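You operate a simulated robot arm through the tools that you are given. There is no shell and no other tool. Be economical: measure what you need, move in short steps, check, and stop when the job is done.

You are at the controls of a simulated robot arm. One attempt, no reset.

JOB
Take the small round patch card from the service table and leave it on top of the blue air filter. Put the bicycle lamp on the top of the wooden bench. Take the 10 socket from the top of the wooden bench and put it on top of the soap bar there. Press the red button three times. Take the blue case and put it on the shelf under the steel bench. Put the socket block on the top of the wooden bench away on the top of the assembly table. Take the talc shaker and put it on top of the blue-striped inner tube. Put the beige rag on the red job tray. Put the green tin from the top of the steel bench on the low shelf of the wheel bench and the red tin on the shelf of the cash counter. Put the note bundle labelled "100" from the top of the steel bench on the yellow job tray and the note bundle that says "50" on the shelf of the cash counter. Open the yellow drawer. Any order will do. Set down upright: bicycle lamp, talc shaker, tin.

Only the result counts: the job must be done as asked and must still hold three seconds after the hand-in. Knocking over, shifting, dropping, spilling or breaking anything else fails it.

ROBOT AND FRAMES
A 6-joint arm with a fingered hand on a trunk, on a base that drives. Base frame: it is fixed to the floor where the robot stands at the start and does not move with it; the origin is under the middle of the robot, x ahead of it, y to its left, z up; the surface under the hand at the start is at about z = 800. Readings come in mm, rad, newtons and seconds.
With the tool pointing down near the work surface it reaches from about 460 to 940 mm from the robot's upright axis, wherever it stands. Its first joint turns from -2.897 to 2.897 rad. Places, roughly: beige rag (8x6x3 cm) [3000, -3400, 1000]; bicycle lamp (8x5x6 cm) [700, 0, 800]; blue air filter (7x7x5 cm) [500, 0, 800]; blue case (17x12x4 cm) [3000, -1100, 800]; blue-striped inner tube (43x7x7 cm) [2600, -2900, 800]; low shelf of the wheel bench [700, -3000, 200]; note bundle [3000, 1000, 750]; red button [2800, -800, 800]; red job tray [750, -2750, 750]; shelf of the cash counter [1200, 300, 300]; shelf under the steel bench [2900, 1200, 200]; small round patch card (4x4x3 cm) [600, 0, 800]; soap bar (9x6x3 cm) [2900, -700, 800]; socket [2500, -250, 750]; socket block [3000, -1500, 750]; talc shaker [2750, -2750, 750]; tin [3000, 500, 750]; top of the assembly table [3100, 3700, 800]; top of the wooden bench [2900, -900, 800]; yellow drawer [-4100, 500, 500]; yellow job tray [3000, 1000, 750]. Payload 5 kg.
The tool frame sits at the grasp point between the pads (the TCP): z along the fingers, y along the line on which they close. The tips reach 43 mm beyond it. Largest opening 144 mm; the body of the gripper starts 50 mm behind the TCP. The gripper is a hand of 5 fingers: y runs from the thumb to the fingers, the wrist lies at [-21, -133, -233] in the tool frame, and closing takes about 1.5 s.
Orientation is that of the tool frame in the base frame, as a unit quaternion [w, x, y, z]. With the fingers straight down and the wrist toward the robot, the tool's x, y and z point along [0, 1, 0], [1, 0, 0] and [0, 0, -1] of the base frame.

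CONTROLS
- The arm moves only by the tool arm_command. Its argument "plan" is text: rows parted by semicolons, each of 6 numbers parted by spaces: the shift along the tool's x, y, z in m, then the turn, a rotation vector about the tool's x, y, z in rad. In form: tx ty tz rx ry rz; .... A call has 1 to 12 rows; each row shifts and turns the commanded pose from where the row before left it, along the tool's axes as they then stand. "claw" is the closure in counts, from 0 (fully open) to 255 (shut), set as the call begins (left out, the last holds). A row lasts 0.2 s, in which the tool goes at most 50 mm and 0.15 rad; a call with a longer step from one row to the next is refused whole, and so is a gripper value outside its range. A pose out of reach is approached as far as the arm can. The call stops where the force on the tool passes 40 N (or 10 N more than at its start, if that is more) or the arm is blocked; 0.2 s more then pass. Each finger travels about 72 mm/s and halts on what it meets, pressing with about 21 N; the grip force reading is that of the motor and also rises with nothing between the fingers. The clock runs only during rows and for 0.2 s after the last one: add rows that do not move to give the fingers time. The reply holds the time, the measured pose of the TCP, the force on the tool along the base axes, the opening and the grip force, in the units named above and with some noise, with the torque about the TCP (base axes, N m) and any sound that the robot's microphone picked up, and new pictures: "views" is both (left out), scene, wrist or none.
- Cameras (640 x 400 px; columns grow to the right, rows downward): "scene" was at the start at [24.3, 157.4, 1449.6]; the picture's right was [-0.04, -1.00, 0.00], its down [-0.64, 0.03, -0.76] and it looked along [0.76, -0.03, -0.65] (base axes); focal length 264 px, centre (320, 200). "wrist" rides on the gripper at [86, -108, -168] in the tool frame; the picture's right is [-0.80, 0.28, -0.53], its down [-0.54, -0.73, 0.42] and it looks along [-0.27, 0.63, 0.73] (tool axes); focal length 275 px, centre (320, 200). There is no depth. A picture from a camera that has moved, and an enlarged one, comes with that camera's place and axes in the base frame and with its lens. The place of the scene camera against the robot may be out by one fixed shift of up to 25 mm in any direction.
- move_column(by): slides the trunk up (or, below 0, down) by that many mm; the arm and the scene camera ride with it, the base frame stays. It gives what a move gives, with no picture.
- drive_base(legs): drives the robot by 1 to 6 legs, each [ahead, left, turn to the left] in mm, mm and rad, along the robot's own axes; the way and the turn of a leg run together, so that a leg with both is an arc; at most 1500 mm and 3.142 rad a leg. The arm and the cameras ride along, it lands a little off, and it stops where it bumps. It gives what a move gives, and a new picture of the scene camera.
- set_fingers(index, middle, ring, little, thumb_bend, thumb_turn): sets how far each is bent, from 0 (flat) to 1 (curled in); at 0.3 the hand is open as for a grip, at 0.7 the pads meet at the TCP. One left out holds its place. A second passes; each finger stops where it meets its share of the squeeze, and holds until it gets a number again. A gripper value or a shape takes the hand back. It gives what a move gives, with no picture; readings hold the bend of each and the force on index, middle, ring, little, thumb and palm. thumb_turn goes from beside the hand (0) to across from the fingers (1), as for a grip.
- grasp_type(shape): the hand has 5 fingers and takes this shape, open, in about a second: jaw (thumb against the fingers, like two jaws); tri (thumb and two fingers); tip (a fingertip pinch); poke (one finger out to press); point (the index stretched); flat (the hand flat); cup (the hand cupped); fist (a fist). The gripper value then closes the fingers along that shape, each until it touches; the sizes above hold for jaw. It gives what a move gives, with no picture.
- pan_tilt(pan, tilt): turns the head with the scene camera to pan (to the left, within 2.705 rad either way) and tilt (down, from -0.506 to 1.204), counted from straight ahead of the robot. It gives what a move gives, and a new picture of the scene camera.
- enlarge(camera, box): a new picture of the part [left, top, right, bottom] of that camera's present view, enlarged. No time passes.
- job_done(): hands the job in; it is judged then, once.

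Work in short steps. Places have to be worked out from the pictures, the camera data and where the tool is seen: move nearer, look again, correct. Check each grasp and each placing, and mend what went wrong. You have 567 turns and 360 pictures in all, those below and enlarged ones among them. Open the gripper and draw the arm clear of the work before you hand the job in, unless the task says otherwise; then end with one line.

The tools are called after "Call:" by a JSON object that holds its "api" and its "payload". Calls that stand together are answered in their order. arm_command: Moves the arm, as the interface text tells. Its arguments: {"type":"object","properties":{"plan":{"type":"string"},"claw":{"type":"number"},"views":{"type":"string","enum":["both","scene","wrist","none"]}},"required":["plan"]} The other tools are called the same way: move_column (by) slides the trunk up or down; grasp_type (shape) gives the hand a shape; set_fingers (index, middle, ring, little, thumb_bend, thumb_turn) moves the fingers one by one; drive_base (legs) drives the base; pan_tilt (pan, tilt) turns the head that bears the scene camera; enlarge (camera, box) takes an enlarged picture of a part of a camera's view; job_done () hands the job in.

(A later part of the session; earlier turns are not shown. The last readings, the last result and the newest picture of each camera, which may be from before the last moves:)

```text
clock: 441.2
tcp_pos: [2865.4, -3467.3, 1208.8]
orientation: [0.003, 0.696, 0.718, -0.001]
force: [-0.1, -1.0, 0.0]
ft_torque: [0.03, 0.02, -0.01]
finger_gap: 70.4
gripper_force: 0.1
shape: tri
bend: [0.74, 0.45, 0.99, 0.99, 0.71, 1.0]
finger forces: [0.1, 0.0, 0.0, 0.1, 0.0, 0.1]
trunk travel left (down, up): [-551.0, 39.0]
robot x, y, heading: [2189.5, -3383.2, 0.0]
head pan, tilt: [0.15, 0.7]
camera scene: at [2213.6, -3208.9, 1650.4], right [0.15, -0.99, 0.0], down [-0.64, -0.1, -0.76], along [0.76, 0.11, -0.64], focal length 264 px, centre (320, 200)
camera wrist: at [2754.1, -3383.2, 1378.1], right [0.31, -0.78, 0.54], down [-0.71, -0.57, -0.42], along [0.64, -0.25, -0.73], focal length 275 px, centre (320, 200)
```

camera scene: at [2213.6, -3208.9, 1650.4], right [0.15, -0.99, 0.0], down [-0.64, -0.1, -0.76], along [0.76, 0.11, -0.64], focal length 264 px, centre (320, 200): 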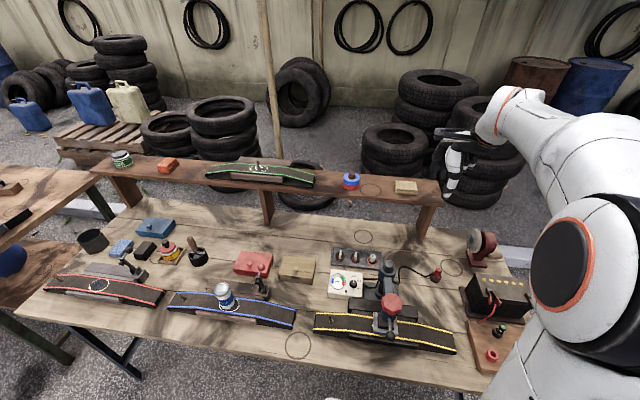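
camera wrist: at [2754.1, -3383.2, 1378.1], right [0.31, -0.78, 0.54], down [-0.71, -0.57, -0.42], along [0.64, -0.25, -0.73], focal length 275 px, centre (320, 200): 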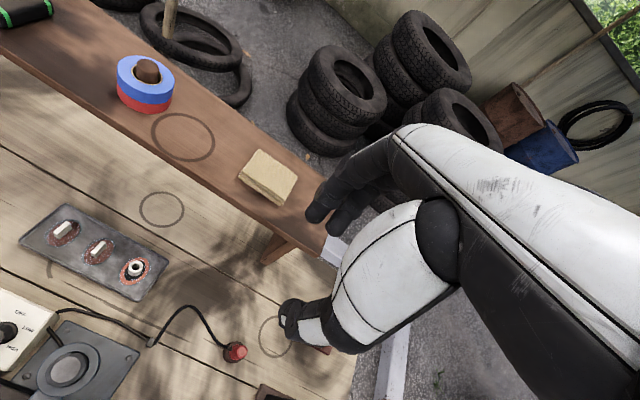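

The rag is around (3025,-3406) with its top near z≈1045. I move closer for a second wrist view to fix the height.

Call:
{"api": "arm_command", "payload": {"plan": "0.02 0.04 0 0 0 0;0.02 0.04 0 0 0 0;0.015 0.03 0 0 0 0;0 0 0 0 0 0", "views": "wrist"}}

Call:
{"api": "enlarge", "payload": {"camera": "wrist", "box": [190, 170, 330, 290]}}

```text
clock: 442.2
tcp_pos: [2972.2, -3406.6, 1210.0]
orientation: [0.002, 0.695, 0.719, -0.002]
force: [0.0, -0.1, -0.4]
ft_torque: [0.01, 0.01, 0.01]
finger_gap: 70.3
gripper_force: 0.1
shape: tri
bend: [0.74, 0.45, 0.99, 0.99, 0.71, 1.0]
finger forces: [0.1, 0.1, 0.1, 0.0, 0.0, 0.0]
trunk travel left (down, up): [-551.0, 39.0]
robot x, y, heading: [2190.0, -3382.7, -0.005]
head pan, tilt: [0.15, 0.7]
camera wrist: at [2861.8, -3323.3, 1378.5], right [0.31, -0.78, 0.54], down [-0.71, -0.57, -0.42], along [0.64, -0.25, -0.73], focal length 275 px, centre (320, 200)
```

wrist: 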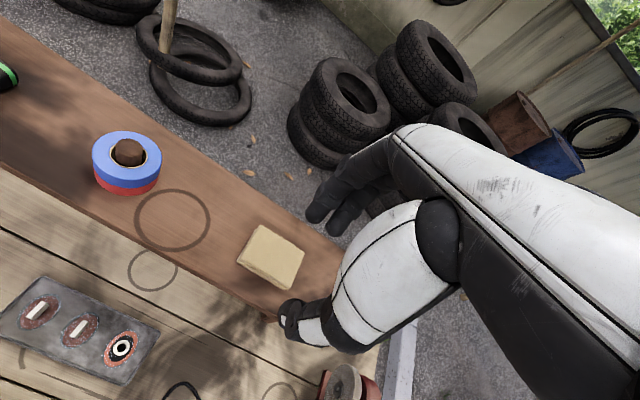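

```text
3.33 times, centred on (260, 230) of wrist
camera zoom: at [2861.8, -3323.3, 1378.5], right [0.31, -0.78, 0.54], down [-0.71, -0.57, -0.42], along [0.64, -0.25, -0.73], focal length 918 px, centre (520, 100)
```

zoom: 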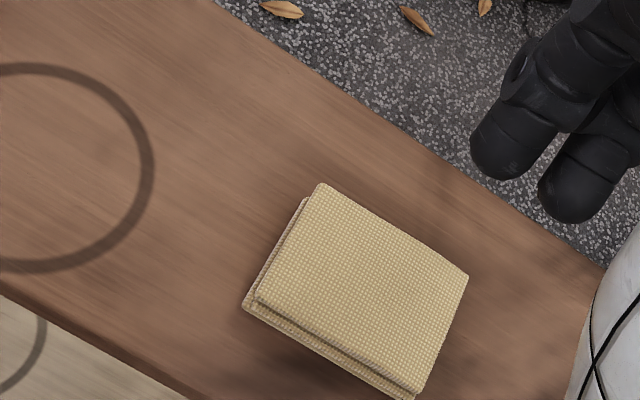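

The rag is centred about (3025,-3408), top between 1025 and 1050. I align above it and lower to about 1120 for another look.

Call:
{"api": "arm_command", "payload": {"plan": "-0.002 0.028 0 0 0 0;-0.002 0.026 0.02 0 0 0;0 0 0.04 0 0 0;0 0 0.03 0 0 0;0 0 0 0 0 0", "claw": 70, "views": "wrist"}}

Call:
{"api": "enlarge", "payload": {"camera": "wrist", "box": [200, 200, 360, 340]}}

```text
clock: 443.4
tcp_pos: [3027.1, -3409.2, 1116.9]
orientation: [0.003, 0.696, 0.718, -0.002]
force: [0.3, -0.7, 0.3]
ft_torque: [0.02, -0.02, 0.03]
finger_gap: 104.0
gripper_force: 0.0
shape: tri
bend: [0.26, 0.37, 0.99, 0.99, 0.58, 0.99]
finger forces: [0.0, 0.1, 0.0, 0.0, 0.0, 0.1]
trunk travel left (down, up): [-551.0, 39.0]
robot x, y, heading: [2189.0, -3383.1, -0.003]
head pan, tilt: [0.15, 0.7]
camera wrist: at [2916.6, -3325.4, 1285.2], right [0.31, -0.78, 0.54], down [-0.71, -0.57, -0.42], along [0.64, -0.25, -0.73], focal length 275 px, centre (320, 200)
```

wrist: 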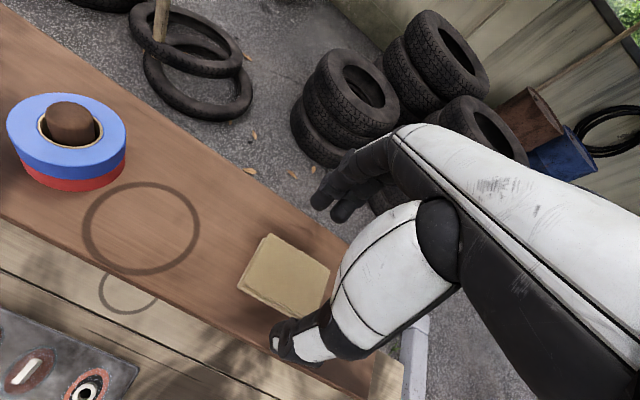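

```text
2.86 times, centred on (280, 270) of wrist
camera zoom: at [2916.6, -3325.4, 1285.2], right [0.31, -0.78, 0.54], down [-0.71, -0.57, -0.42], along [0.64, -0.25, -0.73], focal length 786 px, centre (434, 0)
```

zoom: 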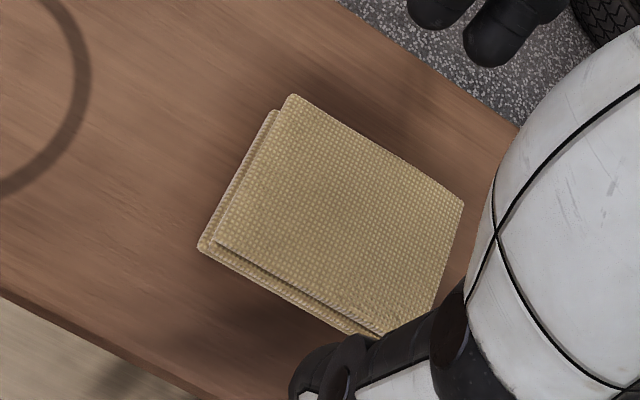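

Triangulation gives the top at z≈1039, centre (3028,-3410): aligned. I lower to z≈1062.

Call:
{"api": "arm_command", "payload": {"plan": "0 0 0.03 0 0 0;0 0 0.018 0 0 0;0 0 0.006 0 0 0;0 0 0 0 0 0", "views": "wrist"}}

Call:
{"api": "enlarge", "payload": {"camera": "wrist", "box": [230, 180, 390, 320]}}

```text
clock: 444.5
tcp_pos: [3029.5, -3409.7, 1074.6]
orientation: [0.01, 0.696, 0.718, 0.004]
force: [-1.6, -0.5, 11.4]
ft_torque: [-0.04, -0.29, -0.01]
finger_gap: 103.6
gripper_force: 0.0
shape: tri
bend: [0.26, 0.37, 0.99, 0.99, 0.57, 0.99]
finger forces: [1.4, 7.2, 0.1, 0.0, 3.0, 0.1]
trunk travel left (down, up): [-551.0, 39.0]
robot x, y, heading: [2194.0, -3383.5, -0.003]
head pan, tilt: [0.15, 0.7]
stopped in row 4: the force on the tool passed its limit at 40 N (the readings are from after the stop); the commanded pose is now the measured one
camera wrist: at [2915.3, -3326.7, 1241.7], right [0.3, -0.78, 0.55], down [-0.7, -0.57, -0.43], along [0.65, -0.25, -0.72], focal length 275 px, centre (320, 200)
```

wrist: 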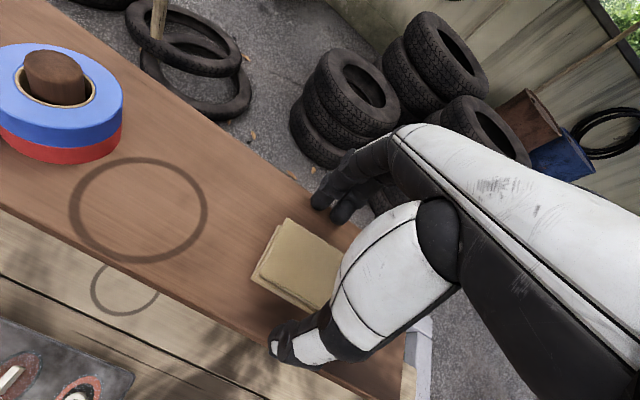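

```text
2.86 times, centred on (310, 250) of wrist
camera zoom: at [2915.3, -3326.7, 1241.7], right [0.3, -0.78, 0.55], down [-0.7, -0.57, -0.43], along [0.65, -0.25, -0.72], focal length 786 px, centre (349, 57)
```

zoom: 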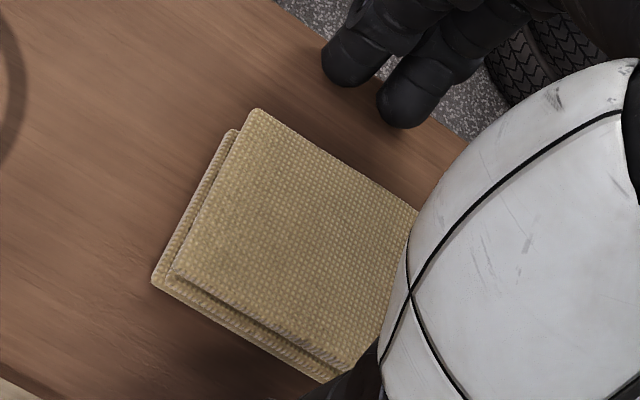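

The fingertips touched the shelf at TCP≈1070, so its surface is at z≈1027, and the rag is about 12 mm nearer and 10 mm left. I lift, recentre, and lower to 1076.

Call:
{"api": "arm_command", "payload": {"plan": "0 0 -0.03 0 0 0;0.0104 -0.0117 0 0 0 0;0 0 0 0 0 0;0 0 0.018 0 0 0;0 0 0.008 0 0 0;0 0 0 0 0 0", "views": "wrist"}}

```text
clock: 445.9
tcp_pos: [3019.0, -3400.1, 1074.4]
orientation: [0.008, 0.695, 0.719, 0.004]
force: [-0.7, 0.0, 3.0]
ft_torque: [-0.09, -0.18, -0.03]
finger_gap: 104.0
gripper_force: 0.2
shape: tri
bend: [0.26, 0.36, 0.99, 0.99, 0.58, 0.99]
finger forces: [0.0, 3.3, 0.1, 0.1, 0.1, 0.0]
trunk travel left (down, up): [-551.0, 39.0]
robot x, y, heading: [2190.3, -3383.7, 0.001]
head pan, tilt: [0.15, 0.7]
camera wrist: at [2904.2, -3316.3, 1243.2], right [0.3, -0.78, 0.54], down [-0.7, -0.57, -0.43], along [0.65, -0.25, -0.72], focal length 275 px, centre (320, 200)
```

wrist: 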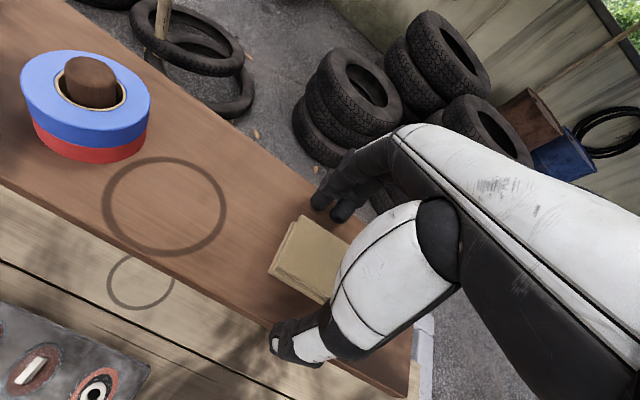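

A light touch; I raise 2 mm and close.

Call:
{"api": "arm_command", "payload": {"plan": "0 0 -0.002 0 0 0;0 0 0 0 0 0;0 0 0 0 0 0;0 0 0 0 0 0;0 0 0 0 0 0;0 0 0 0 0 0;0 0 0 0 0 0", "claw": 255, "views": "wrist"}}

```text
clock: 447.5
tcp_pos: [3018.0, -3400.1, 1080.3]
orientation: [0.009, 0.696, 0.718, 0.004]
force: [2.8, -2.2, 15.8]
ft_torque: [0.13, -0.4, -0.11]
finger_gap: 46.5
gripper_force: 20.8
shape: tri
bend: [0.6, 0.49, 1.0, 1.0, 0.71, 1.0]
finger forces: [23.4, 0.8, 0.1, 0.0, 22.4, 0.0]
trunk travel left (down, up): [-551.0, 39.0]
robot x, y, heading: [2192.3, -3383.2, -0.003]
head pan, tilt: [0.15, 0.7]
camera wrist: at [2903.7, -3316.8, 1246.6], right [0.3, -0.78, 0.55], down [-0.7, -0.57, -0.43], along [0.65, -0.25, -0.72], focal length 275 px, centre (320, 200)
```

wrist: 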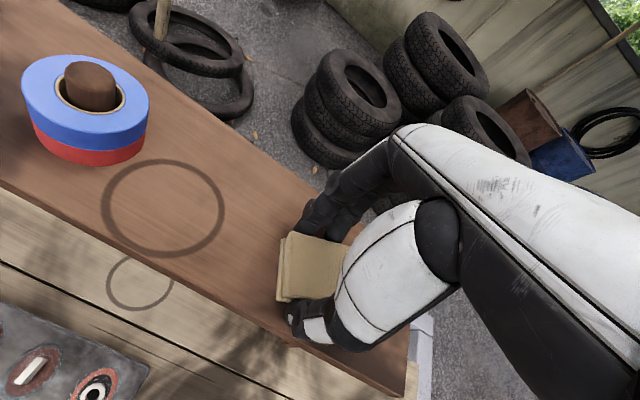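

Index and thumb hold it (the rag turned a bit). I lift gently and check.

Call:
{"api": "arm_command", "payload": {"plan": "0 0 -0.01 0 0 0;0 0 -0.02 0 0 0;0 0 -0.04 0 0 0;0 0 0 0 0 0", "views": "wrist"}}

Call:
{"api": "enlarge", "payload": {"camera": "wrist", "box": [250, 190, 400, 350]}}

```text
clock: 448.5
tcp_pos: [3015.8, -3400.4, 1147.0]
orientation: [0.008, 0.696, 0.718, 0.002]
force: [-0.2, -0.3, -0.3]
ft_torque: [0.02, -0.01, 0.01]
finger_gap: 45.6
gripper_force: 20.7
shape: tri
bend: [0.6, 0.49, 1.0, 1.0, 0.71, 1.0]
finger forces: [19.9, 1.7, 0.0, 0.0, 21.8, 0.0]
trunk travel left (down, up): [-551.0, 39.0]
robot x, y, heading: [2189.3, -3383.3, -0.001]
head pan, tilt: [0.15, 0.7]
camera wrist: at [2902.4, -3317.1, 1314.4], right [0.3, -0.78, 0.54], down [-0.7, -0.57, -0.43], along [0.64, -0.25, -0.72], focal length 275 px, centre (320, 200)
```

wrist: 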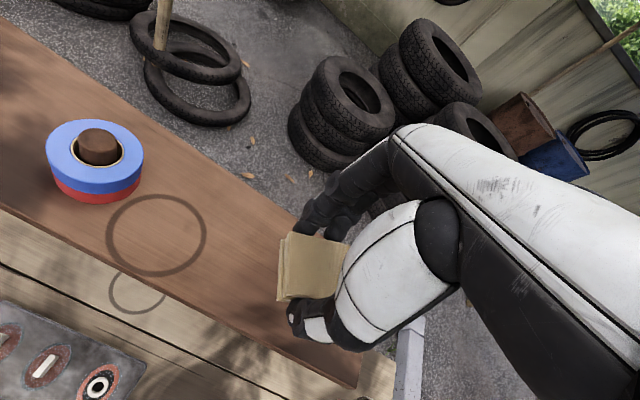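

```text
2.50 times, centred on (325, 270) of wrist
camera zoom: at [2902.4, -3317.1, 1314.4], right [0.3, -0.78, 0.54], down [-0.7, -0.57, -0.43], along [0.64, -0.25, -0.72], focal length 688 px, centre (308, 25)
```

zoom: 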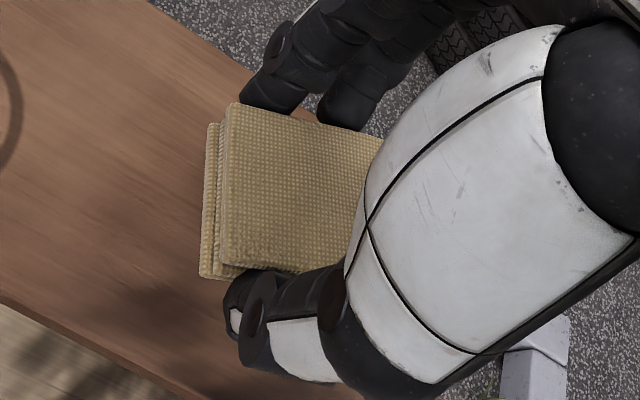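

The rag is held firmly. I raise and retract, then drive back and turn to the wheel bench.

Call:
{"api": "arm_command", "payload": {"plan": "0 -0.02 -0.045 0 0 0;0 -0.04 0 0 0 0;0 -0.045 0 0 0 0;0 -0.045 0 0 0 0;0 -0.045 0 0 0 0;0 -0.045 0 0 0 0;0 -0.045 0 0 0 0;0 0 0 0 0 0", "views": "none"}}

Call:
{"api": "drive_base", "payload": {"legs": [[-380, 0, 0], [0, 530, 0], [0, 0, 1.57], [0, 0, 1.57]]}}

Call:
{"api": "pan_tilt", "payload": {"pan": 0.0, "tilt": 0.5}}

```text
clock: 450.3
tcp_pos: [2729.9, -3409.7, 1187.5]
orientation: [0.007, 0.696, 0.718, 0.003]
force: [0.5, 0.2, -0.3]
ft_torque: [0.02, 0.01, -0.02]
finger_gap: 45.7
gripper_force: 21.3
shape: tri
bend: [0.6, 0.49, 1.0, 1.0, 0.71, 1.0]
finger forces: [19.9, 1.8, 0.0, 0.0, 21.9, 0.1]
trunk travel left (down, up): [-551.0, 39.0]
robot x, y, heading: [2191.1, -3380.7, 0.0]
head pan, tilt: [0.15, 0.7]
```

```text
clock: 463.0
tcp_pos: [1265.9, -2820.4, 1187.4]
orientation: [0.003, 0.719, -0.694, -0.008]
force: [0.5, -1.2, -1.3]
ft_torque: [-0.01, 0.0, 0.02]
finger_gap: 45.5
gripper_force: 21.6
shape: tri
bend: [0.6, 0.49, 1.0, 1.0, 0.72, 1.0]
finger forces: [19.6, 1.6, 0.0, 0.1, 21.3, 0.2]
trunk travel left (down, up): [-551.0, 39.0]
robot x, y, heading: [1808.2, -2846.0, -3.137]
head pan, tilt: [0.15, 0.7]
camera scene: at [1780.9, -3009.7, 1650.4], right [-0.15, 0.99, 0.0], down [0.64, 0.1, -0.76], along [-0.76, -0.12, -0.64], focal length 264 px, centre (320, 200)
```

scene: 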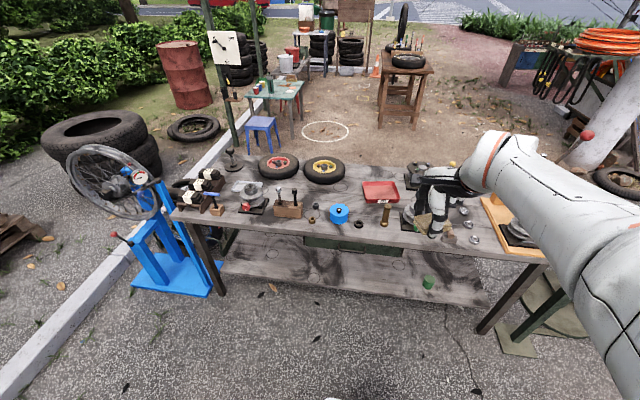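

```text
clock: 463.8
tcp_pos: [1266.3, -2819.7, 1186.2]
orientation: [0.003, 0.719, -0.695, -0.008]
force: [-0.4, -0.1, -0.5]
ft_torque: [0.01, 0.02, 0.0]
finger_gap: 45.4
gripper_force: 21.1
shape: tri
bend: [0.6, 0.49, 1.0, 1.0, 0.72, 1.0]
finger forces: [19.7, 1.5, 0.0, 0.0, 21.2, 0.0]
trunk travel left (down, up): [-551.0, 39.0]
robot x, y, heading: [1801.0, -2842.7, -3.139]
head pan, tilt: [0.0, 0.499]
camera scene: at [1773.9, -2997.0, 1668.0], right [0.0, 1.0, 0.0], down [0.48, 0.0, -0.88], along [-0.88, 0.0, -0.48], focal length 264 px, centre (320, 200)
```

scene: 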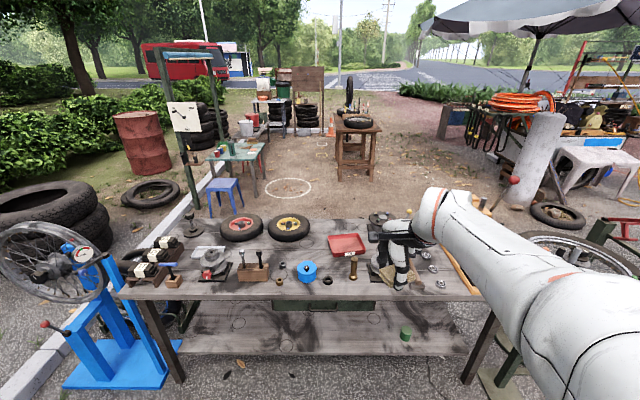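

The tray is at about (673,-2861). I drive 330 mm ahead and 40 mm left, then look with the wrist camera.

Call:
{"api": "drive_base", "payload": {"legs": [[330, 40, 0]]}}

Call:
{"api": "arm_command", "payload": {"plan": "0 0.04 0.02 0 0 0;0 0.04 0.02 0 0 0;0 0.04 0.02 0 0 0;0 0 0 0 0 0"}}

```text
clock: 465.9
tcp_pos: [936.7, -2862.7, 1186.0]
orientation: [0.003, 0.72, -0.694, -0.007]
force: [0.1, 0.3, -0.7]
ft_torque: [-0.02, -0.01, 0.03]
finger_gap: 45.0
gripper_force: 20.9
shape: tri
bend: [0.6, 0.49, 1.0, 1.0, 0.72, 1.0]
finger forces: [19.8, 1.7, 0.1, 0.1, 21.2, 0.0]
trunk travel left (down, up): [-551.0, 39.0]
robot x, y, heading: [1476.3, -2884.9, -3.139]
head pan, tilt: [0.0, 0.499]
camera scene: at [1445.8, -3038.4, 1668.1], right [-0.01, 1.0, 0.0], down [0.48, 0.0, -0.88], along [-0.88, 0.0, -0.48], focal length 264 px, centre (320, 200)
```

scene: 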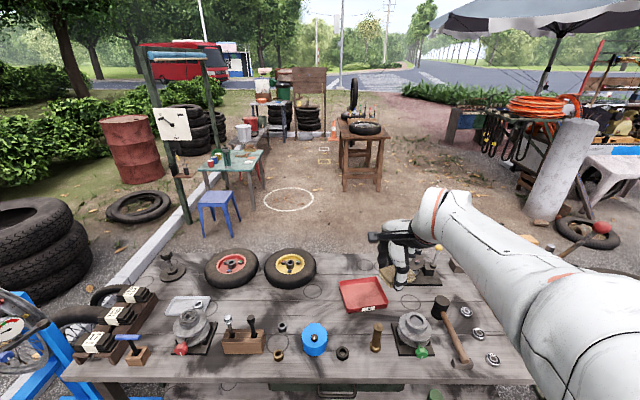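

```text
clock: 466.9
tcp_pos: [816.0, -2865.2, 1131.9]
orientation: [0.004, 0.72, -0.694, -0.007]
force: [-1.2, 0.2, -0.6]
ft_torque: [-0.01, -0.01, 0.0]
finger_gap: 45.4
gripper_force: 20.6
shape: tri
bend: [0.6, 0.49, 1.0, 1.0, 0.72, 1.0]
finger forces: [19.9, 1.8, 0.1, 0.0, 21.6, 0.0]
trunk travel left (down, up): [-551.0, 39.0]
robot x, y, heading: [1481.6, -2887.1, -3.136]
head pan, tilt: [0.0, 0.499]
camera scene: at [1446.1, -3038.4, 1668.1], right [-0.01, 1.0, 0.0], down [0.48, 0.0, -0.88], along [-0.88, 0.0, -0.48], focal length 264 px, centre (320, 200)
camera wrist: at [930.2, -2948.2, 1298.7], right [-0.3, 0.78, 0.54], down [0.7, 0.57, -0.43], along [-0.65, 0.25, -0.72], focal length 275 px, centre (320, 200)
```

scene: 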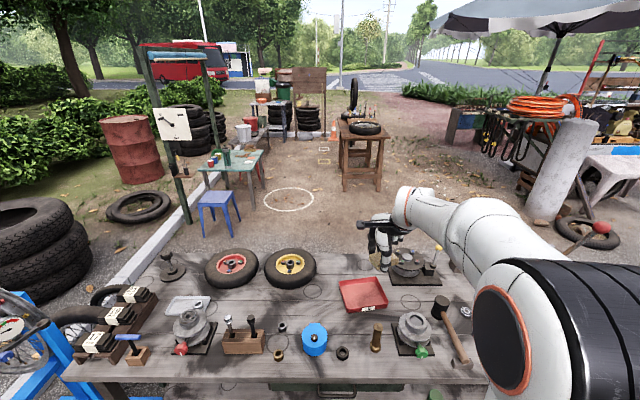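
wrist: 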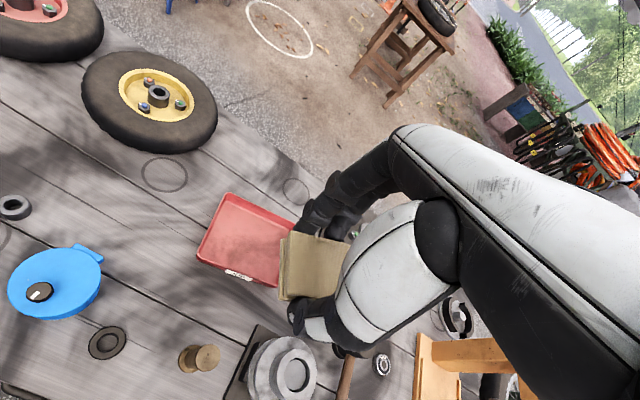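

The red tray spans x≈615–755, y≈−2955…−2800, centre about (683,-2874). I move over it and lower to z≈960.

Call:
{"api": "arm_command", "payload": {"plan": "0.004 0.04 0 0 0 0;0.005 0.045 0 0 0 0;0.005 0.048 0 0 0 0;0 0 0.045 0 0 0;0 0 0.045 0 0 0;0 0 0.045 0 0 0;0 0 0.035 0 0 0;0 0 0 0 0 0", "views": "wrist"}}

```text
clock: 468.8
tcp_pos: [680.5, -2883.3, 961.1]
orientation: [0.003, 0.72, -0.694, -0.008]
force: [-0.7, 1.5, -0.3]
ft_torque: [-0.01, 0.01, -0.03]
finger_gap: 45.1
gripper_force: 21.1
shape: tri
bend: [0.6, 0.49, 1.0, 1.0, 0.72, 1.0]
finger forces: [19.8, 1.6, 0.1, 0.1, 21.3, 0.1]
trunk travel left (down, up): [-551.0, 39.0]
robot x, y, heading: [1476.6, -2886.1, -3.134]
head pan, tilt: [0.0, 0.499]
camera wrist: at [795.3, -2967.6, 1128.3], right [-0.3, 0.78, 0.54], down [0.7, 0.57, -0.43], along [-0.65, 0.25, -0.72], focal length 275 px, centre (320, 200)
```

wrist: 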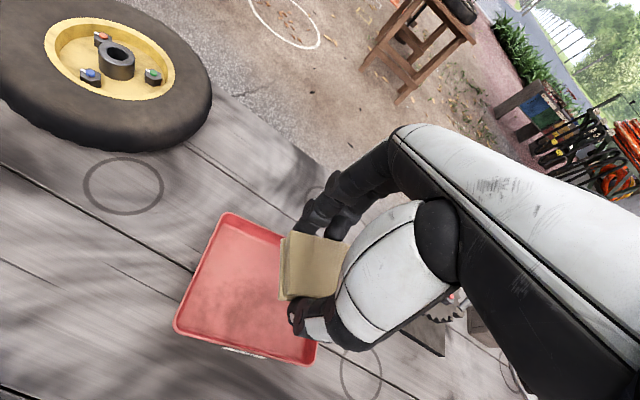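

Well centred. I lower into the tray, slowly at the end.

Call:
{"api": "arm_command", "payload": {"plan": "0 0 0.04 0 0 0;0 0 0.035 0 0 0;0 0 0.015 0 0 0;0 0 0.005 0 0 0;0 0 0 0 0 0", "views": "wrist"}}

```text
clock: 469.9
tcp_pos: [680.9, -2882.1, 866.7]
orientation: [0.003, 0.72, -0.694, -0.007]
force: [-0.4, 1.1, -0.7]
ft_torque: [-0.01, 0.0, -0.04]
finger_gap: 45.0
gripper_force: 20.9
shape: tri
bend: [0.6, 0.49, 1.0, 1.0, 0.72, 1.0]
finger forces: [19.7, 1.6, 0.0, 0.0, 21.3, 0.0]
trunk travel left (down, up): [-551.0, 39.0]
robot x, y, heading: [1479.1, -2886.8, -3.141]
head pan, tilt: [0.0, 0.499]
camera wrist: at [794.4, -2965.8, 1033.1], right [-0.3, 0.78, 0.54], down [0.7, 0.57, -0.43], along [-0.65, 0.25, -0.72], focal length 275 px, centre (320, 200)
```

wrist: 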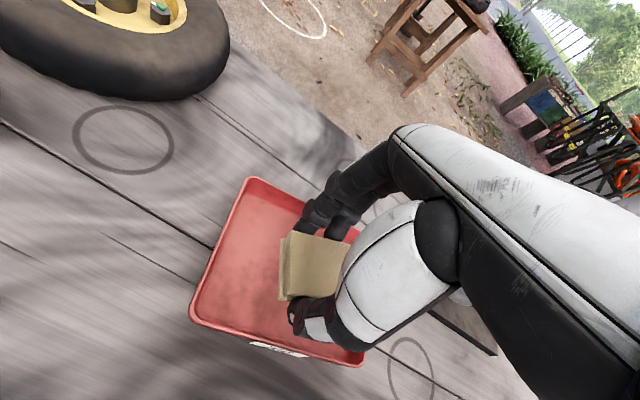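

Call:
{"api": "arm_command", "payload": {"plan": "0 0 0.003 0 0 0;0 0 0.003 0 0 0;0 0 0.002 0 0 0;0 0 0 0 0 0", "views": "none"}}

```text
clock: 470.9
tcp_pos: [680.9, -2882.6, 857.1]
orientation: [0.003, 0.72, -0.694, -0.007]
force: [0.4, 0.5, -0.6]
ft_torque: [-0.02, 0.01, 0.0]
finger_gap: 45.3
gripper_force: 21.2
shape: tri
bend: [0.6, 0.49, 1.0, 1.0, 0.72, 1.0]
finger forces: [19.7, 1.6, 0.1, 0.0, 21.4, 0.1]
trunk travel left (down, up): [-551.0, 39.0]
robot x, y, heading: [1477.4, -2887.2, -3.136]
head pan, tilt: [0.0, 0.499]
```

Call:
{"api": "arm_command", "payload": {"plan": "0 0 0.002 0 0 0;0 0 0.002 0 0 0;0 0 0 0 0 0", "views": "none"}}

```text
clock: 471.8
tcp_pos: [679.6, -2883.6, 852.9]
orientation: [0.003, 0.72, -0.694, -0.008]
force: [-0.3, 0.5, -0.3]
ft_torque: [-0.01, -0.03, 0.02]
finger_gap: 44.9
gripper_force: 21.1
shape: tri
bend: [0.6, 0.49, 1.0, 1.0, 0.72, 1.0]
finger forces: [19.7, 1.6, 0.0, 0.1, 21.4, 0.1]
trunk travel left (down, up): [-551.0, 39.0]
robot x, y, heading: [1478.7, -2886.7, -3.135]
head pan, tilt: [0.0, 0.499]
```

Call:
{"api": "arm_command", "payload": {"plan": "0 0 0.002 0 0 0;0 0 0.002 0 0 0;0 0 0 0 0 0", "views": "none"}}

```text
clock: 472.6
tcp_pos: [680.2, -2884.0, 850.3]
orientation: [0.003, 0.72, -0.693, -0.008]
force: [0.1, 0.1, 0.0]
ft_torque: [0.0, 0.0, 0.02]
finger_gap: 45.2
gripper_force: 20.8
shape: tri
bend: [0.6, 0.49, 1.0, 1.0, 0.72, 1.0]
finger forces: [19.7, 1.6, 0.0, 0.1, 21.4, 0.0]
trunk travel left (down, up): [-551.0, 39.0]
robot x, y, heading: [1476.7, -2887.1, -3.137]
head pan, tilt: [0.0, 0.499]
```

Call:
{"api": "arm_command", "payload": {"plan": "0 0 0.0015 0 0 0;0 0 0.0015 0 0 0;0 0 0 0 0 0", "views": "wrist"}}

```text
clock: 473.4
tcp_pos: [680.3, -2883.6, 847.2]
orientation: [0.002, 0.72, -0.694, -0.007]
force: [0.8, -0.8, -0.7]
ft_torque: [-0.02, -0.01, -0.03]
finger_gap: 45.1
gripper_force: 20.9
shape: tri
bend: [0.6, 0.49, 1.0, 1.0, 0.72, 1.0]
finger forces: [19.6, 1.6, 0.0, 0.1, 21.4, 0.0]
trunk travel left (down, up): [-551.0, 39.0]
robot x, y, heading: [1478.7, -2891.0, -3.133]
head pan, tilt: [0.0, 0.499]
camera wrist: at [794.5, -2966.5, 1013.7], right [-0.3, 0.78, 0.54], down [0.7, 0.57, -0.43], along [-0.65, 0.25, -0.72], focal length 275 px, centre (320, 200)
```

wrist: 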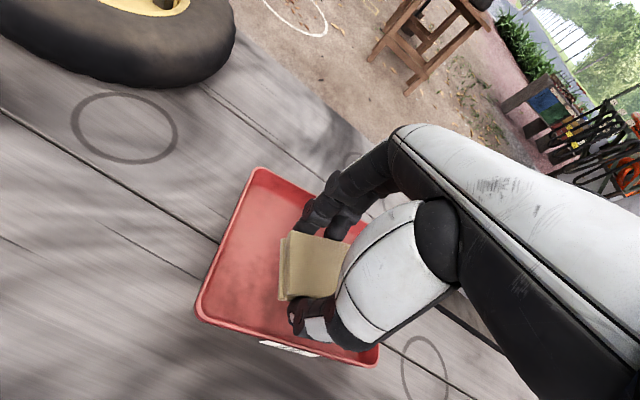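

Call:
{"api": "arm_command", "payload": {"plan": "0 0 0.002 0 0 0;0 0 0.002 0 0 0;0 0 0.001 0 0 0;0 0 0 0 0 0", "views": "none"}}

Call:
{"api": "arm_command", "payload": {"plan": "0 0 0.002 0 0 0;0 0 0.002 0 0 0;0 0 0 0 0 0", "views": "none"}}

```text
clock: 474.4
tcp_pos: [679.3, -2883.7, 840.4]
orientation: [0.003, 0.72, -0.694, -0.007]
force: [0.1, 0.5, -0.3]
ft_torque: [0.02, -0.02, 0.0]
finger_gap: 45.1
gripper_force: 20.9
shape: tri
bend: [0.6, 0.49, 1.0, 1.0, 0.72, 1.0]
finger forces: [19.7, 1.6, 0.0, 0.1, 21.4, 0.0]
trunk travel left (down, up): [-551.0, 39.0]
robot x, y, heading: [1476.1, -2886.2, -3.132]
head pan, tilt: [0.0, 0.499]
```

```text
clock: 475.1
tcp_pos: [680.4, -2881.9, 836.9]
orientation: [0.003, 0.72, -0.694, -0.007]
force: [0.1, 0.0, -0.8]
ft_torque: [0.02, 0.02, 0.03]
finger_gap: 45.5
gripper_force: 21.8
shape: tri
bend: [0.6, 0.49, 1.0, 1.0, 0.72, 1.0]
finger forces: [19.7, 1.6, 0.0, 0.0, 21.3, 0.1]
trunk travel left (down, up): [-551.0, 39.0]
robot x, y, heading: [1473.5, -2887.8, -3.138]
head pan, tilt: [0.0, 0.499]
```

The table is lower than assumed, so the tray's centre is a bit further forward; I shift (−15,+9) and continue down.

Call:
{"api": "arm_command", "payload": {"plan": "-0.009 0.015 0 0 0 0;0 0 0.004 0 0 0;0 0 0.004 0 0 0;0 0 0.004 0 0 0;0 0 0 0 0 0", "views": "wrist"}}

```text
clock: 476.4
tcp_pos: [663.9, -2874.6, 826.7]
orientation: [0.002, 0.719, -0.695, -0.008]
force: [0.4, -0.1, -1.5]
ft_torque: [0.02, 0.01, 0.01]
finger_gap: 45.1
gripper_force: 20.9
shape: tri
bend: [0.6, 0.49, 1.0, 1.0, 0.72, 1.0]
finger forces: [19.8, 1.6, 0.0, 0.0, 21.2, 0.0]
trunk travel left (down, up): [-551.0, 39.0]
robot x, y, heading: [1479.0, -2887.4, -3.133]
head pan, tilt: [0.0, 0.499]
camera wrist: at [778.5, -2958.2, 993.0], right [-0.3, 0.78, 0.54], down [0.7, 0.57, -0.43], along [-0.65, 0.25, -0.72], focal length 275 px, centre (320, 200)
```

wrist: 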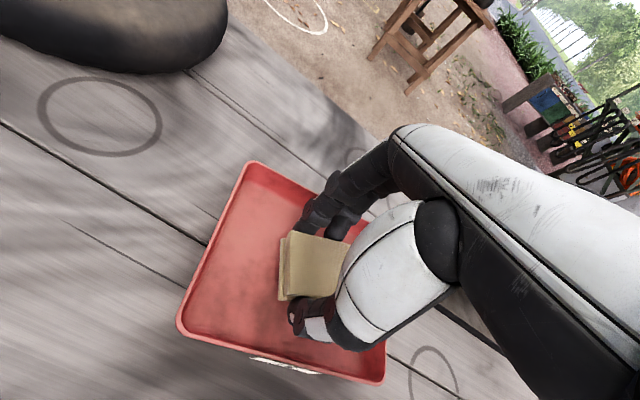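

Centred better. I continue to contact.

Call:
{"api": "arm_command", "payload": {"plan": "0 0 0.003 0 0 0;0 0 0.003 0 0 0;0 0 0.002 0 0 0;0 0 0 0 0 0", "views": "none"}}

Call:
{"api": "arm_command", "payload": {"plan": "0 0 0.002 0 0 0;0 0 0.002 0 0 0;0 0 0 0 0 0", "views": "none"}}

```text
clock: 477.4
tcp_pos: [663.4, -2874.6, 818.8]
orientation: [0.003, 0.72, -0.694, -0.007]
force: [0.1, 0.0, -0.1]
ft_torque: [0.02, -0.02, -0.01]
finger_gap: 45.1
gripper_force: 20.8
shape: tri
bend: [0.6, 0.49, 1.0, 1.0, 0.72, 1.0]
finger forces: [19.8, 1.5, 0.1, 0.1, 21.3, 0.1]
trunk travel left (down, up): [-551.0, 39.0]
robot x, y, heading: [1477.1, -2888.2, -3.133]
head pan, tilt: [0.0, 0.499]
```

```text
clock: 478.1
tcp_pos: [663.3, -2873.3, 814.0]
orientation: [0.003, 0.719, -0.695, -0.008]
force: [-0.5, 0.7, -1.3]
ft_torque: [0.01, -0.01, -0.04]
finger_gap: 45.3
gripper_force: 21.4
shape: tri
bend: [0.6, 0.49, 1.0, 1.0, 0.72, 1.0]
finger forces: [19.8, 1.7, 0.0, 0.0, 21.3, 0.1]
trunk travel left (down, up): [-551.0, 39.0]
robot x, y, heading: [1473.1, -2889.6, -3.138]
head pan, tilt: [0.0, 0.499]
```

Call:
{"api": "arm_command", "payload": {"plan": "0 0 0.002 0 0 0;0 0 0.002 0 0 0;0 0 0 0 0 0", "views": "wrist"}}

Call:
{"api": "enlarge", "payload": {"camera": "wrist", "box": [170, 150, 400, 390]}}

```text
clock: 478.9
tcp_pos: [663.4, -2875.5, 812.0]
orientation: [0.003, 0.72, -0.694, -0.009]
force: [2.2, 0.6, 7.3]
ft_torque: [-0.1, 0.06, 0.04]
finger_gap: 45.2
gripper_force: 20.6
shape: tri
bend: [0.6, 0.49, 1.0, 1.0, 0.72, 1.0]
finger forces: [19.9, 1.3, 0.1, 0.0, 24.0, 0.1]
trunk travel left (down, up): [-551.0, 39.0]
robot x, y, heading: [1475.2, -2888.9, -3.134]
head pan, tilt: [0.0, 0.499]
camera wrist: at [778.3, -2957.8, 978.2], right [-0.3, 0.78, 0.54], down [0.7, 0.57, -0.43], along [-0.65, 0.25, -0.72], focal length 275 px, centre (320, 200)
```

wrist: 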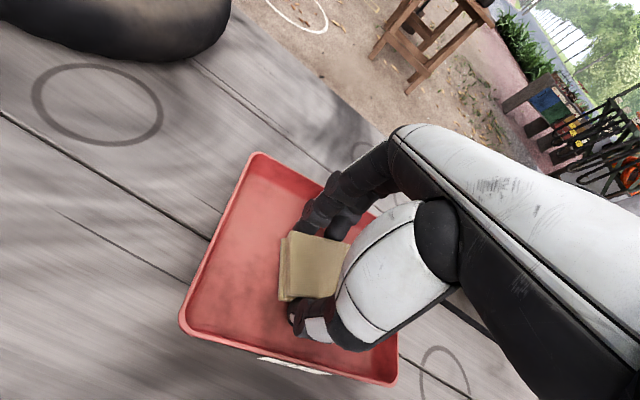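

```text
1.67 times, centred on (285, 270) of wrist
camera zoom: at [778.3, -2957.8, 978.2], right [-0.3, 0.78, 0.54], down [0.7, 0.57, -0.43], along [-0.65, 0.25, -0.72], focal length 459 px, centre (378, 83)
```

zoom: 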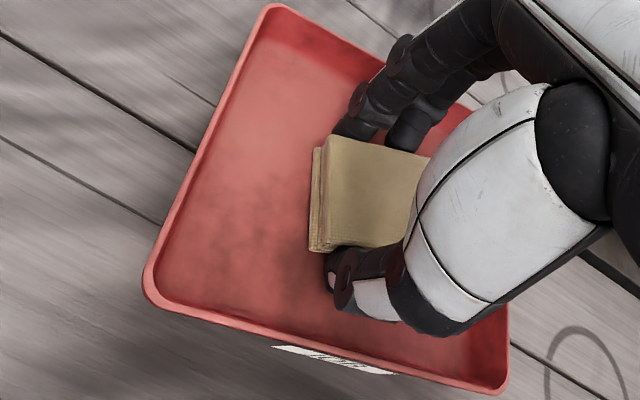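

Contact at 7 N inside the tray. I open modestly and lift.

Call:
{"api": "arm_command", "payload": {"plan": "0 0 0 0 0 0;0 0 0 0 0 0;0 0 0 0 0 0;0 0 0 0 0 0;0 0 -0.02 0 0 0;0 0 -0.045 0 0 0;0 0 -0.045 0 0 0;0 0 -0.045 0 0 0;0 0 -0.045 0 0 0;0 0 0 0 0 0", "claw": 145, "views": "wrist"}}

```text
clock: 481.1
tcp_pos: [668.9, -2875.6, 1009.4]
orientation: [0.003, 0.72, -0.694, -0.008]
force: [1.2, 0.0, 0.2]
ft_torque: [0.01, 0.01, 0.01]
finger_gap: 61.9
gripper_force: 0.1
shape: tri
bend: [0.74, 0.48, 0.99, 0.99, 0.72, 1.0]
finger forces: [0.0, 0.1, 0.0, 0.1, 0.0, 0.0]
trunk travel left (down, up): [-551.0, 39.0]
robot x, y, heading: [1477.9, -2888.6, -3.131]
head pan, tilt: [0.0, 0.499]
camera wrist: at [783.0, -2958.9, 1176.1], right [-0.3, 0.78, 0.54], down [0.7, 0.57, -0.43], along [-0.65, 0.25, -0.72], focal length 275 px, centre (320, 200)
```

wrist: 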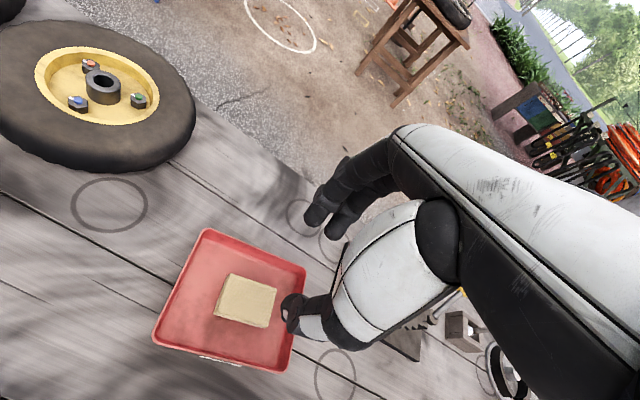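

The rag lies in the red tray. Now the socket block on the wooden bench: I retract, back out, turn, and travel to y≈−1480.

Call:
{"api": "arm_command", "payload": {"plan": "0 0 -0.045 0 0 0;0 0 -0.045 0 0 0;0 0 -0.045 0 0 0;0 -0.045 0 0 0 0;0 -0.045 0 0 0 0;0 -0.045 0 0 0 0;0 -0.045 0 0 0 0;0 -0.045 0 0 0 0;0 -0.045 0 0 0 0;0 0 0 0 0 0", "views": "none"}}

Call:
{"api": "drive_base", "payload": {"legs": [[-370, 0, 0], [0, 0, -1.57], [0, 0, -1.57], [0, 1400, 0]]}}

Call:
{"api": "pan_tilt", "payload": {"pan": 0.0, "tilt": 0.6}}

```text
clock: 483.4
tcp_pos: [938.7, -2866.4, 1142.0]
orientation: [0.003, 0.72, -0.694, -0.007]
force: [-0.1, -0.4, -0.4]
ft_torque: [0.01, 0.04, -0.01]
finger_gap: 61.9
gripper_force: 0.1
shape: tri
bend: [0.74, 0.48, 0.99, 0.99, 0.72, 1.0]
finger forces: [0.1, 0.0, 0.1, 0.0, 0.0, 0.0]
trunk travel left (down, up): [-551.0, 39.0]
robot x, y, heading: [1476.9, -2891.5, -3.139]
head pan, tilt: [0.0, 0.499]
```

```text
clock: 499.8
tcp_pos: [2404.4, -1543.1, 1140.6]
orientation: [0.008, 0.705, 0.709, 0.002]
force: [-0.1, 0.1, 0.2]
ft_torque: [-0.02, -0.02, 0.02]
finger_gap: 62.1
gripper_force: 0.1
shape: tri
bend: [0.74, 0.48, 0.99, 0.99, 0.72, 1.0]
finger forces: [0.1, 0.0, 0.0, 0.0, 0.1, 0.1]
trunk travel left (down, up): [-551.0, 39.0]
robot x, y, heading: [1862.7, -1508.4, -0.023]
head pan, tilt: [0.0, 0.499]
camera scene: at [1900.3, -1347.7, 1668.1], right [-0.03, -1.0, 0.0], down [-0.48, 0.01, -0.88], along [0.88, -0.02, -0.48], focal length 264 px, centre (320, 200)
```

scene: 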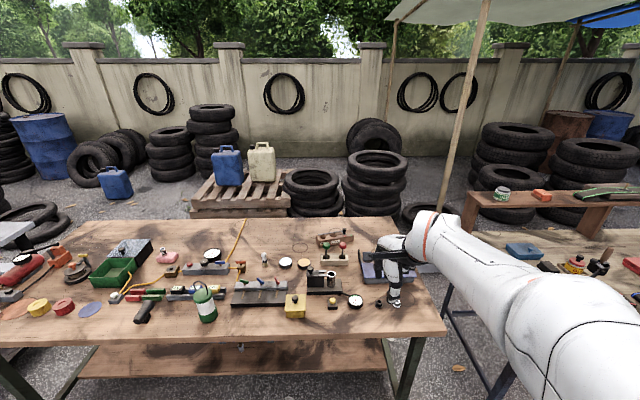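

```text
clock: 500.5
tcp_pos: [2404.3, -1544.0, 1140.4]
orientation: [0.007, 0.706, 0.708, 0.003]
force: [-0.5, -0.3, 0.3]
ft_torque: [0.01, 0.0, 0.0]
finger_gap: 62.0
gripper_force: 0.0
shape: tri
bend: [0.74, 0.48, 0.99, 0.99, 0.72, 1.0]
finger forces: [0.0, 0.0, 0.0, 0.0, 0.1, 0.0]
trunk travel left (down, up): [-551.0, 39.0]
robot x, y, heading: [1863.0, -1504.1, -0.026]
head pan, tilt: [0.0, 0.6]
camera scene: at [1897.7, -1347.8, 1659.0], right [-0.03, -1.0, 0.0], down [-0.56, 0.02, -0.83], along [0.82, -0.02, -0.56], focal length 264 px, centre (320, 200)
```

scene: 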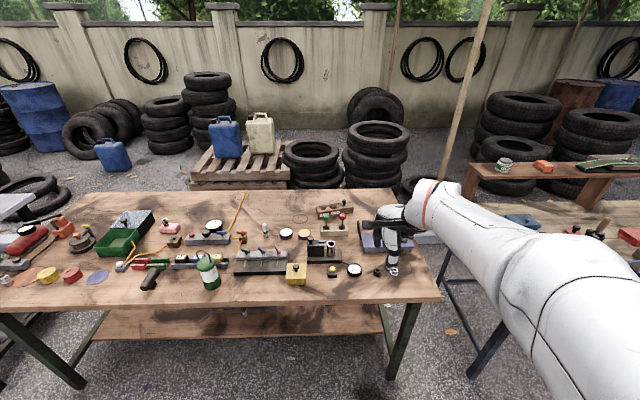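

I zoom on the right half of the bench to find the socket block.

Call:
{"api": "enlarge", "payload": {"camera": "scene", "box": [230, 190, 420, 300]}}

Call:
{"api": "enlarge", "payload": {"camera": "scene", "box": [300, 190, 400, 290]}}

```text
3.37 times, centred on (325, 245) of scene
camera zoom: at [1897.7, -1347.8, 1659.0], right [-0.03, -1.0, 0.0], down [-0.56, 0.02, -0.83], along [0.82, -0.02, -0.56], focal length 890 px, centre (303, 48)
```

zoom: 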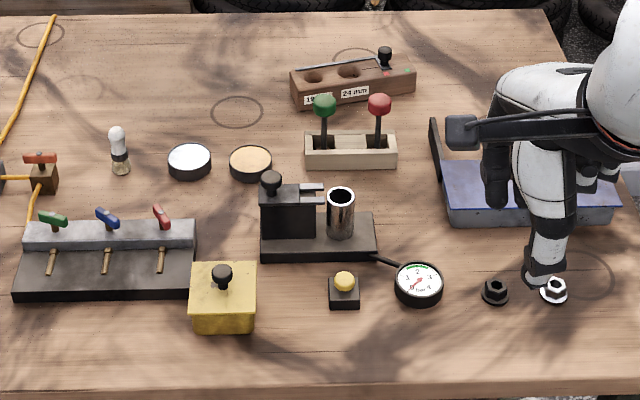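

```text
4.00 times, centred on (350, 240) of scene
camera zoom: at [1897.7, -1347.8, 1659.0], right [-0.03, -1.0, 0.0], down [-0.56, 0.02, -0.83], along [0.82, -0.02, -0.56], focal length 1057 px, centre (200, 40)
```

zoom: 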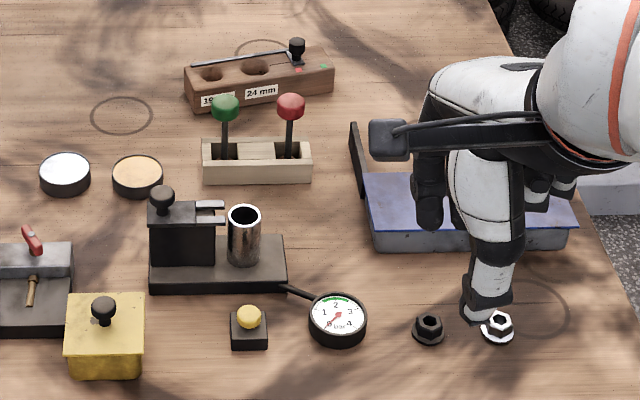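

The socket block (19 / 24 mm) is at the back at about (3006,-1457). I drive closer, keeping the hand high.

Call:
{"api": "drive_base", "payload": {"legs": [[0, 75, 0.025], [320, 0, 0]]}}

Call:
{"api": "grasp_type", "payload": {"shape": "jaw"}}

Call:
{"api": "arm_command", "payload": {"plan": "0.005 0.04 0 0 0 0;0.005 0.04 0 0 0 0;0.005 0.04 0 0 0 0;0 0 0 0 0 0"}}

```text
clock: 503.3
tcp_pos: [2732.4, -1454.6, 1140.3]
orientation: [0.008, 0.697, 0.717, 0.002]
force: [0.6, -0.1, 0.1]
ft_torque: [0.05, 0.01, -0.01]
finger_gap: 62.2
gripper_force: 0.1
shape: tri
bend: [0.74, 0.48, 0.99, 0.99, 0.72, 1.0]
finger forces: [0.1, 0.0, 0.0, 0.1, 0.0, 0.0]
trunk travel left (down, up): [-551.0, 39.0]
robot x, y, heading: [2192.5, -1431.0, -0.001]
head pan, tilt: [0.0, 0.6]
camera scene: at [2221.8, -1271.8, 1659.0], right [0.0, -1.0, 0.0], down [-0.57, 0.0, -0.82], along [0.82, 0.0, -0.57], focal length 264 px, centre (320, 200)
```

scene: 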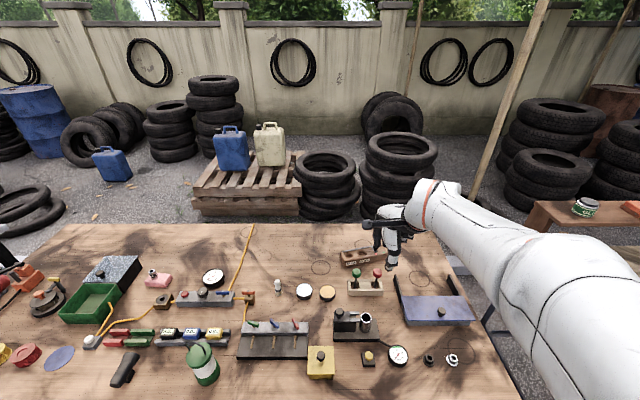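

```text
clock: 504.2
tcp_pos: [2733.3, -1454.9, 1141.7]
orientation: [0.007, 0.696, 0.718, 0.003]
force: [-0.4, -0.6, 0.1]
ft_torque: [0.01, -0.02, -0.01]
finger_gap: 144.1
gripper_force: 0.1
shape: jaw
bend: [0.3, 0.3, 0.3, 0.3, 0.3, 0.98]
finger forces: [0.1, 0.0, 0.0, 0.0, 0.1, 0.1]
trunk travel left (down, up): [-551.0, 39.0]
robot x, y, heading: [2190.2, -1433.7, -0.004]
head pan, tilt: [0.0, 0.6]
```

```text
clock: 505.2
tcp_pos: [2853.1, -1438.4, 1142.9]
orientation: [0.007, 0.697, 0.718, 0.003]
force: [0.7, 0.3, -0.7]
ft_torque: [0.01, 0.03, 0.02]
finger_gap: 143.9
gripper_force: 0.0
shape: jaw
bend: [0.3, 0.3, 0.3, 0.3, 0.3, 0.98]
finger forces: [0.0, 0.0, 0.0, 0.1, 0.0, 0.1]
trunk travel left (down, up): [-551.0, 39.0]
robot x, y, heading: [2193.7, -1432.4, 0.0]
head pan, tilt: [0.0, 0.6]
camera scene: at [2221.4, -1271.7, 1659.0], right [0.0, -1.0, 0.0], down [-0.57, 0.0, -0.82], along [0.82, 0.0, -0.57], focal length 264 px, centre (320, 200)
camera wrist: at [2738.9, -1354.3, 1309.2], right [0.3, -0.78, 0.54], down [-0.7, -0.57, -0.43], along [0.65, -0.25, -0.72], focal length 275 px, centre (320, 200)
```

scene: 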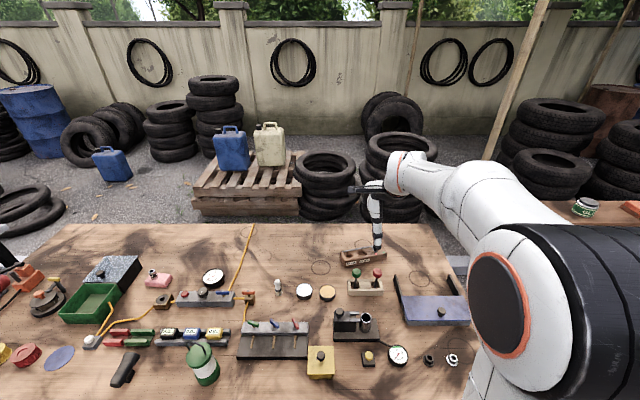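
wrist: 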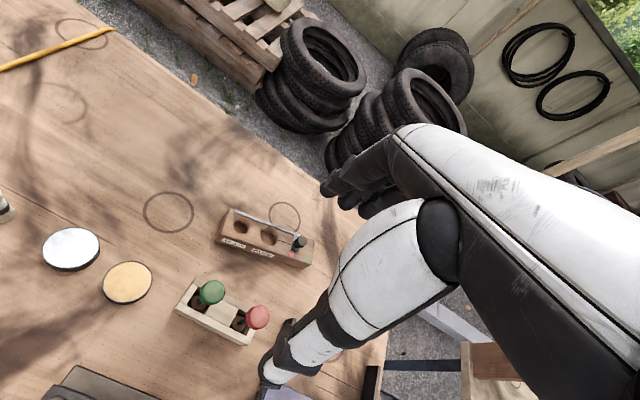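

I zoom on the block to get its pose.

Call:
{"api": "enlarge", "payload": {"camera": "wrist", "box": [195, 190, 335, 290]}}

```text
4.00 times, centred on (265, 240) of wrist
camera zoom: at [2738.9, -1354.3, 1309.2], right [0.3, -0.78, 0.54], down [-0.7, -0.57, -0.43], along [0.65, -0.25, -0.72], focal length 1101 px, centre (540, 40)
```

zoom: 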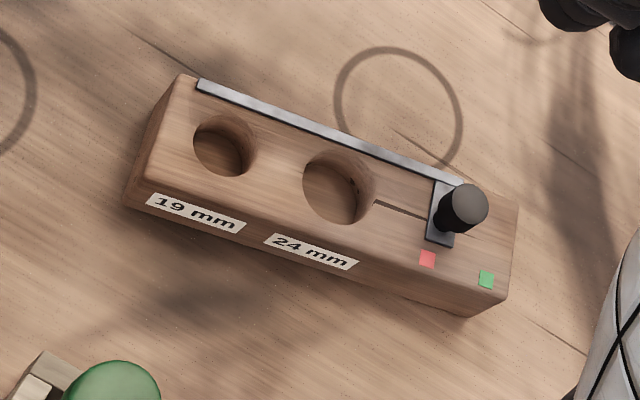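

The block is about 192×54 mm, centred at about (3014,-1461), yaw about +14°. I yaw and move above it.

Call:
{"api": "arm_command", "payload": {"plan": "0 0 0 0 0 -0.105;0 0 0 0 0 -0.105;-0.02 0.04 0 0 0 0;-0.02 0.04 0 0 0 0;-0.018 0.04 0 0 0 0;0 0.03 0.02 0 0 0;0 0 0.045 0 0 0;0 0 0.045 0 0 0;0 0 0.045 0 0 0;0 0 0 0 0 0", "claw": 50, "views": "wrist"}}

Call:
{"api": "enlarge", "payload": {"camera": "wrist", "box": [150, 190, 390, 390]}}

```text
clock: 507.4
tcp_pos: [3014.0, -1457.6, 990.6]
orientation: [0.008, 0.617, 0.787, 0.002]
force: [0.6, -0.6, -0.9]
ft_torque: [-0.01, 0.02, 0.01]
finger_gap: 116.0
gripper_force: 0.1
shape: jaw
bend: [0.26, 0.34, 0.32, 0.33, 0.51, 0.99]
finger forces: [0.0, 0.0, 0.0, 0.0, 0.0, 0.0]
trunk travel left (down, up): [-551.0, 39.0]
robot x, y, heading: [2192.0, -1430.6, -0.003]
head pan, tilt: [0.0, 0.6]
camera wrist: at [2885.7, -1399.1, 1157.7], right [0.46, -0.7, 0.55], down [-0.57, -0.7, -0.43], along [0.68, -0.12, -0.72], focal length 275 px, centre (320, 200)
```

wrist: 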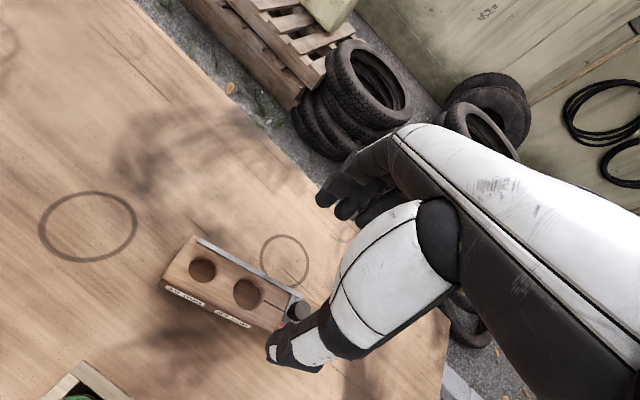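

```text
2.00 times, centred on (270, 290) of wrist
camera zoom: at [2885.7, -1399.1, 1157.7], right [0.46, -0.7, 0.55], down [-0.57, -0.7, -0.43], along [0.68, -0.12, -0.72], focal length 551 px, centre (420, 20)
```

zoom: 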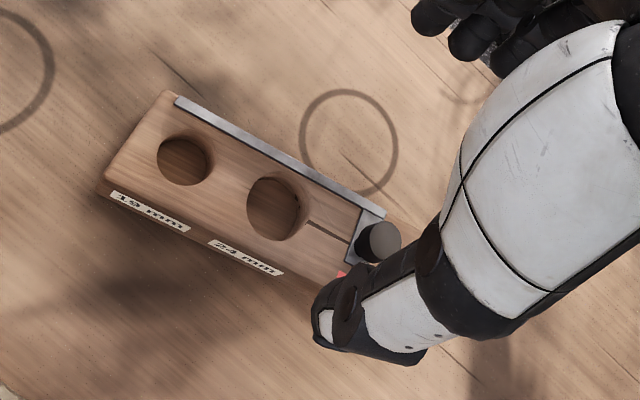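

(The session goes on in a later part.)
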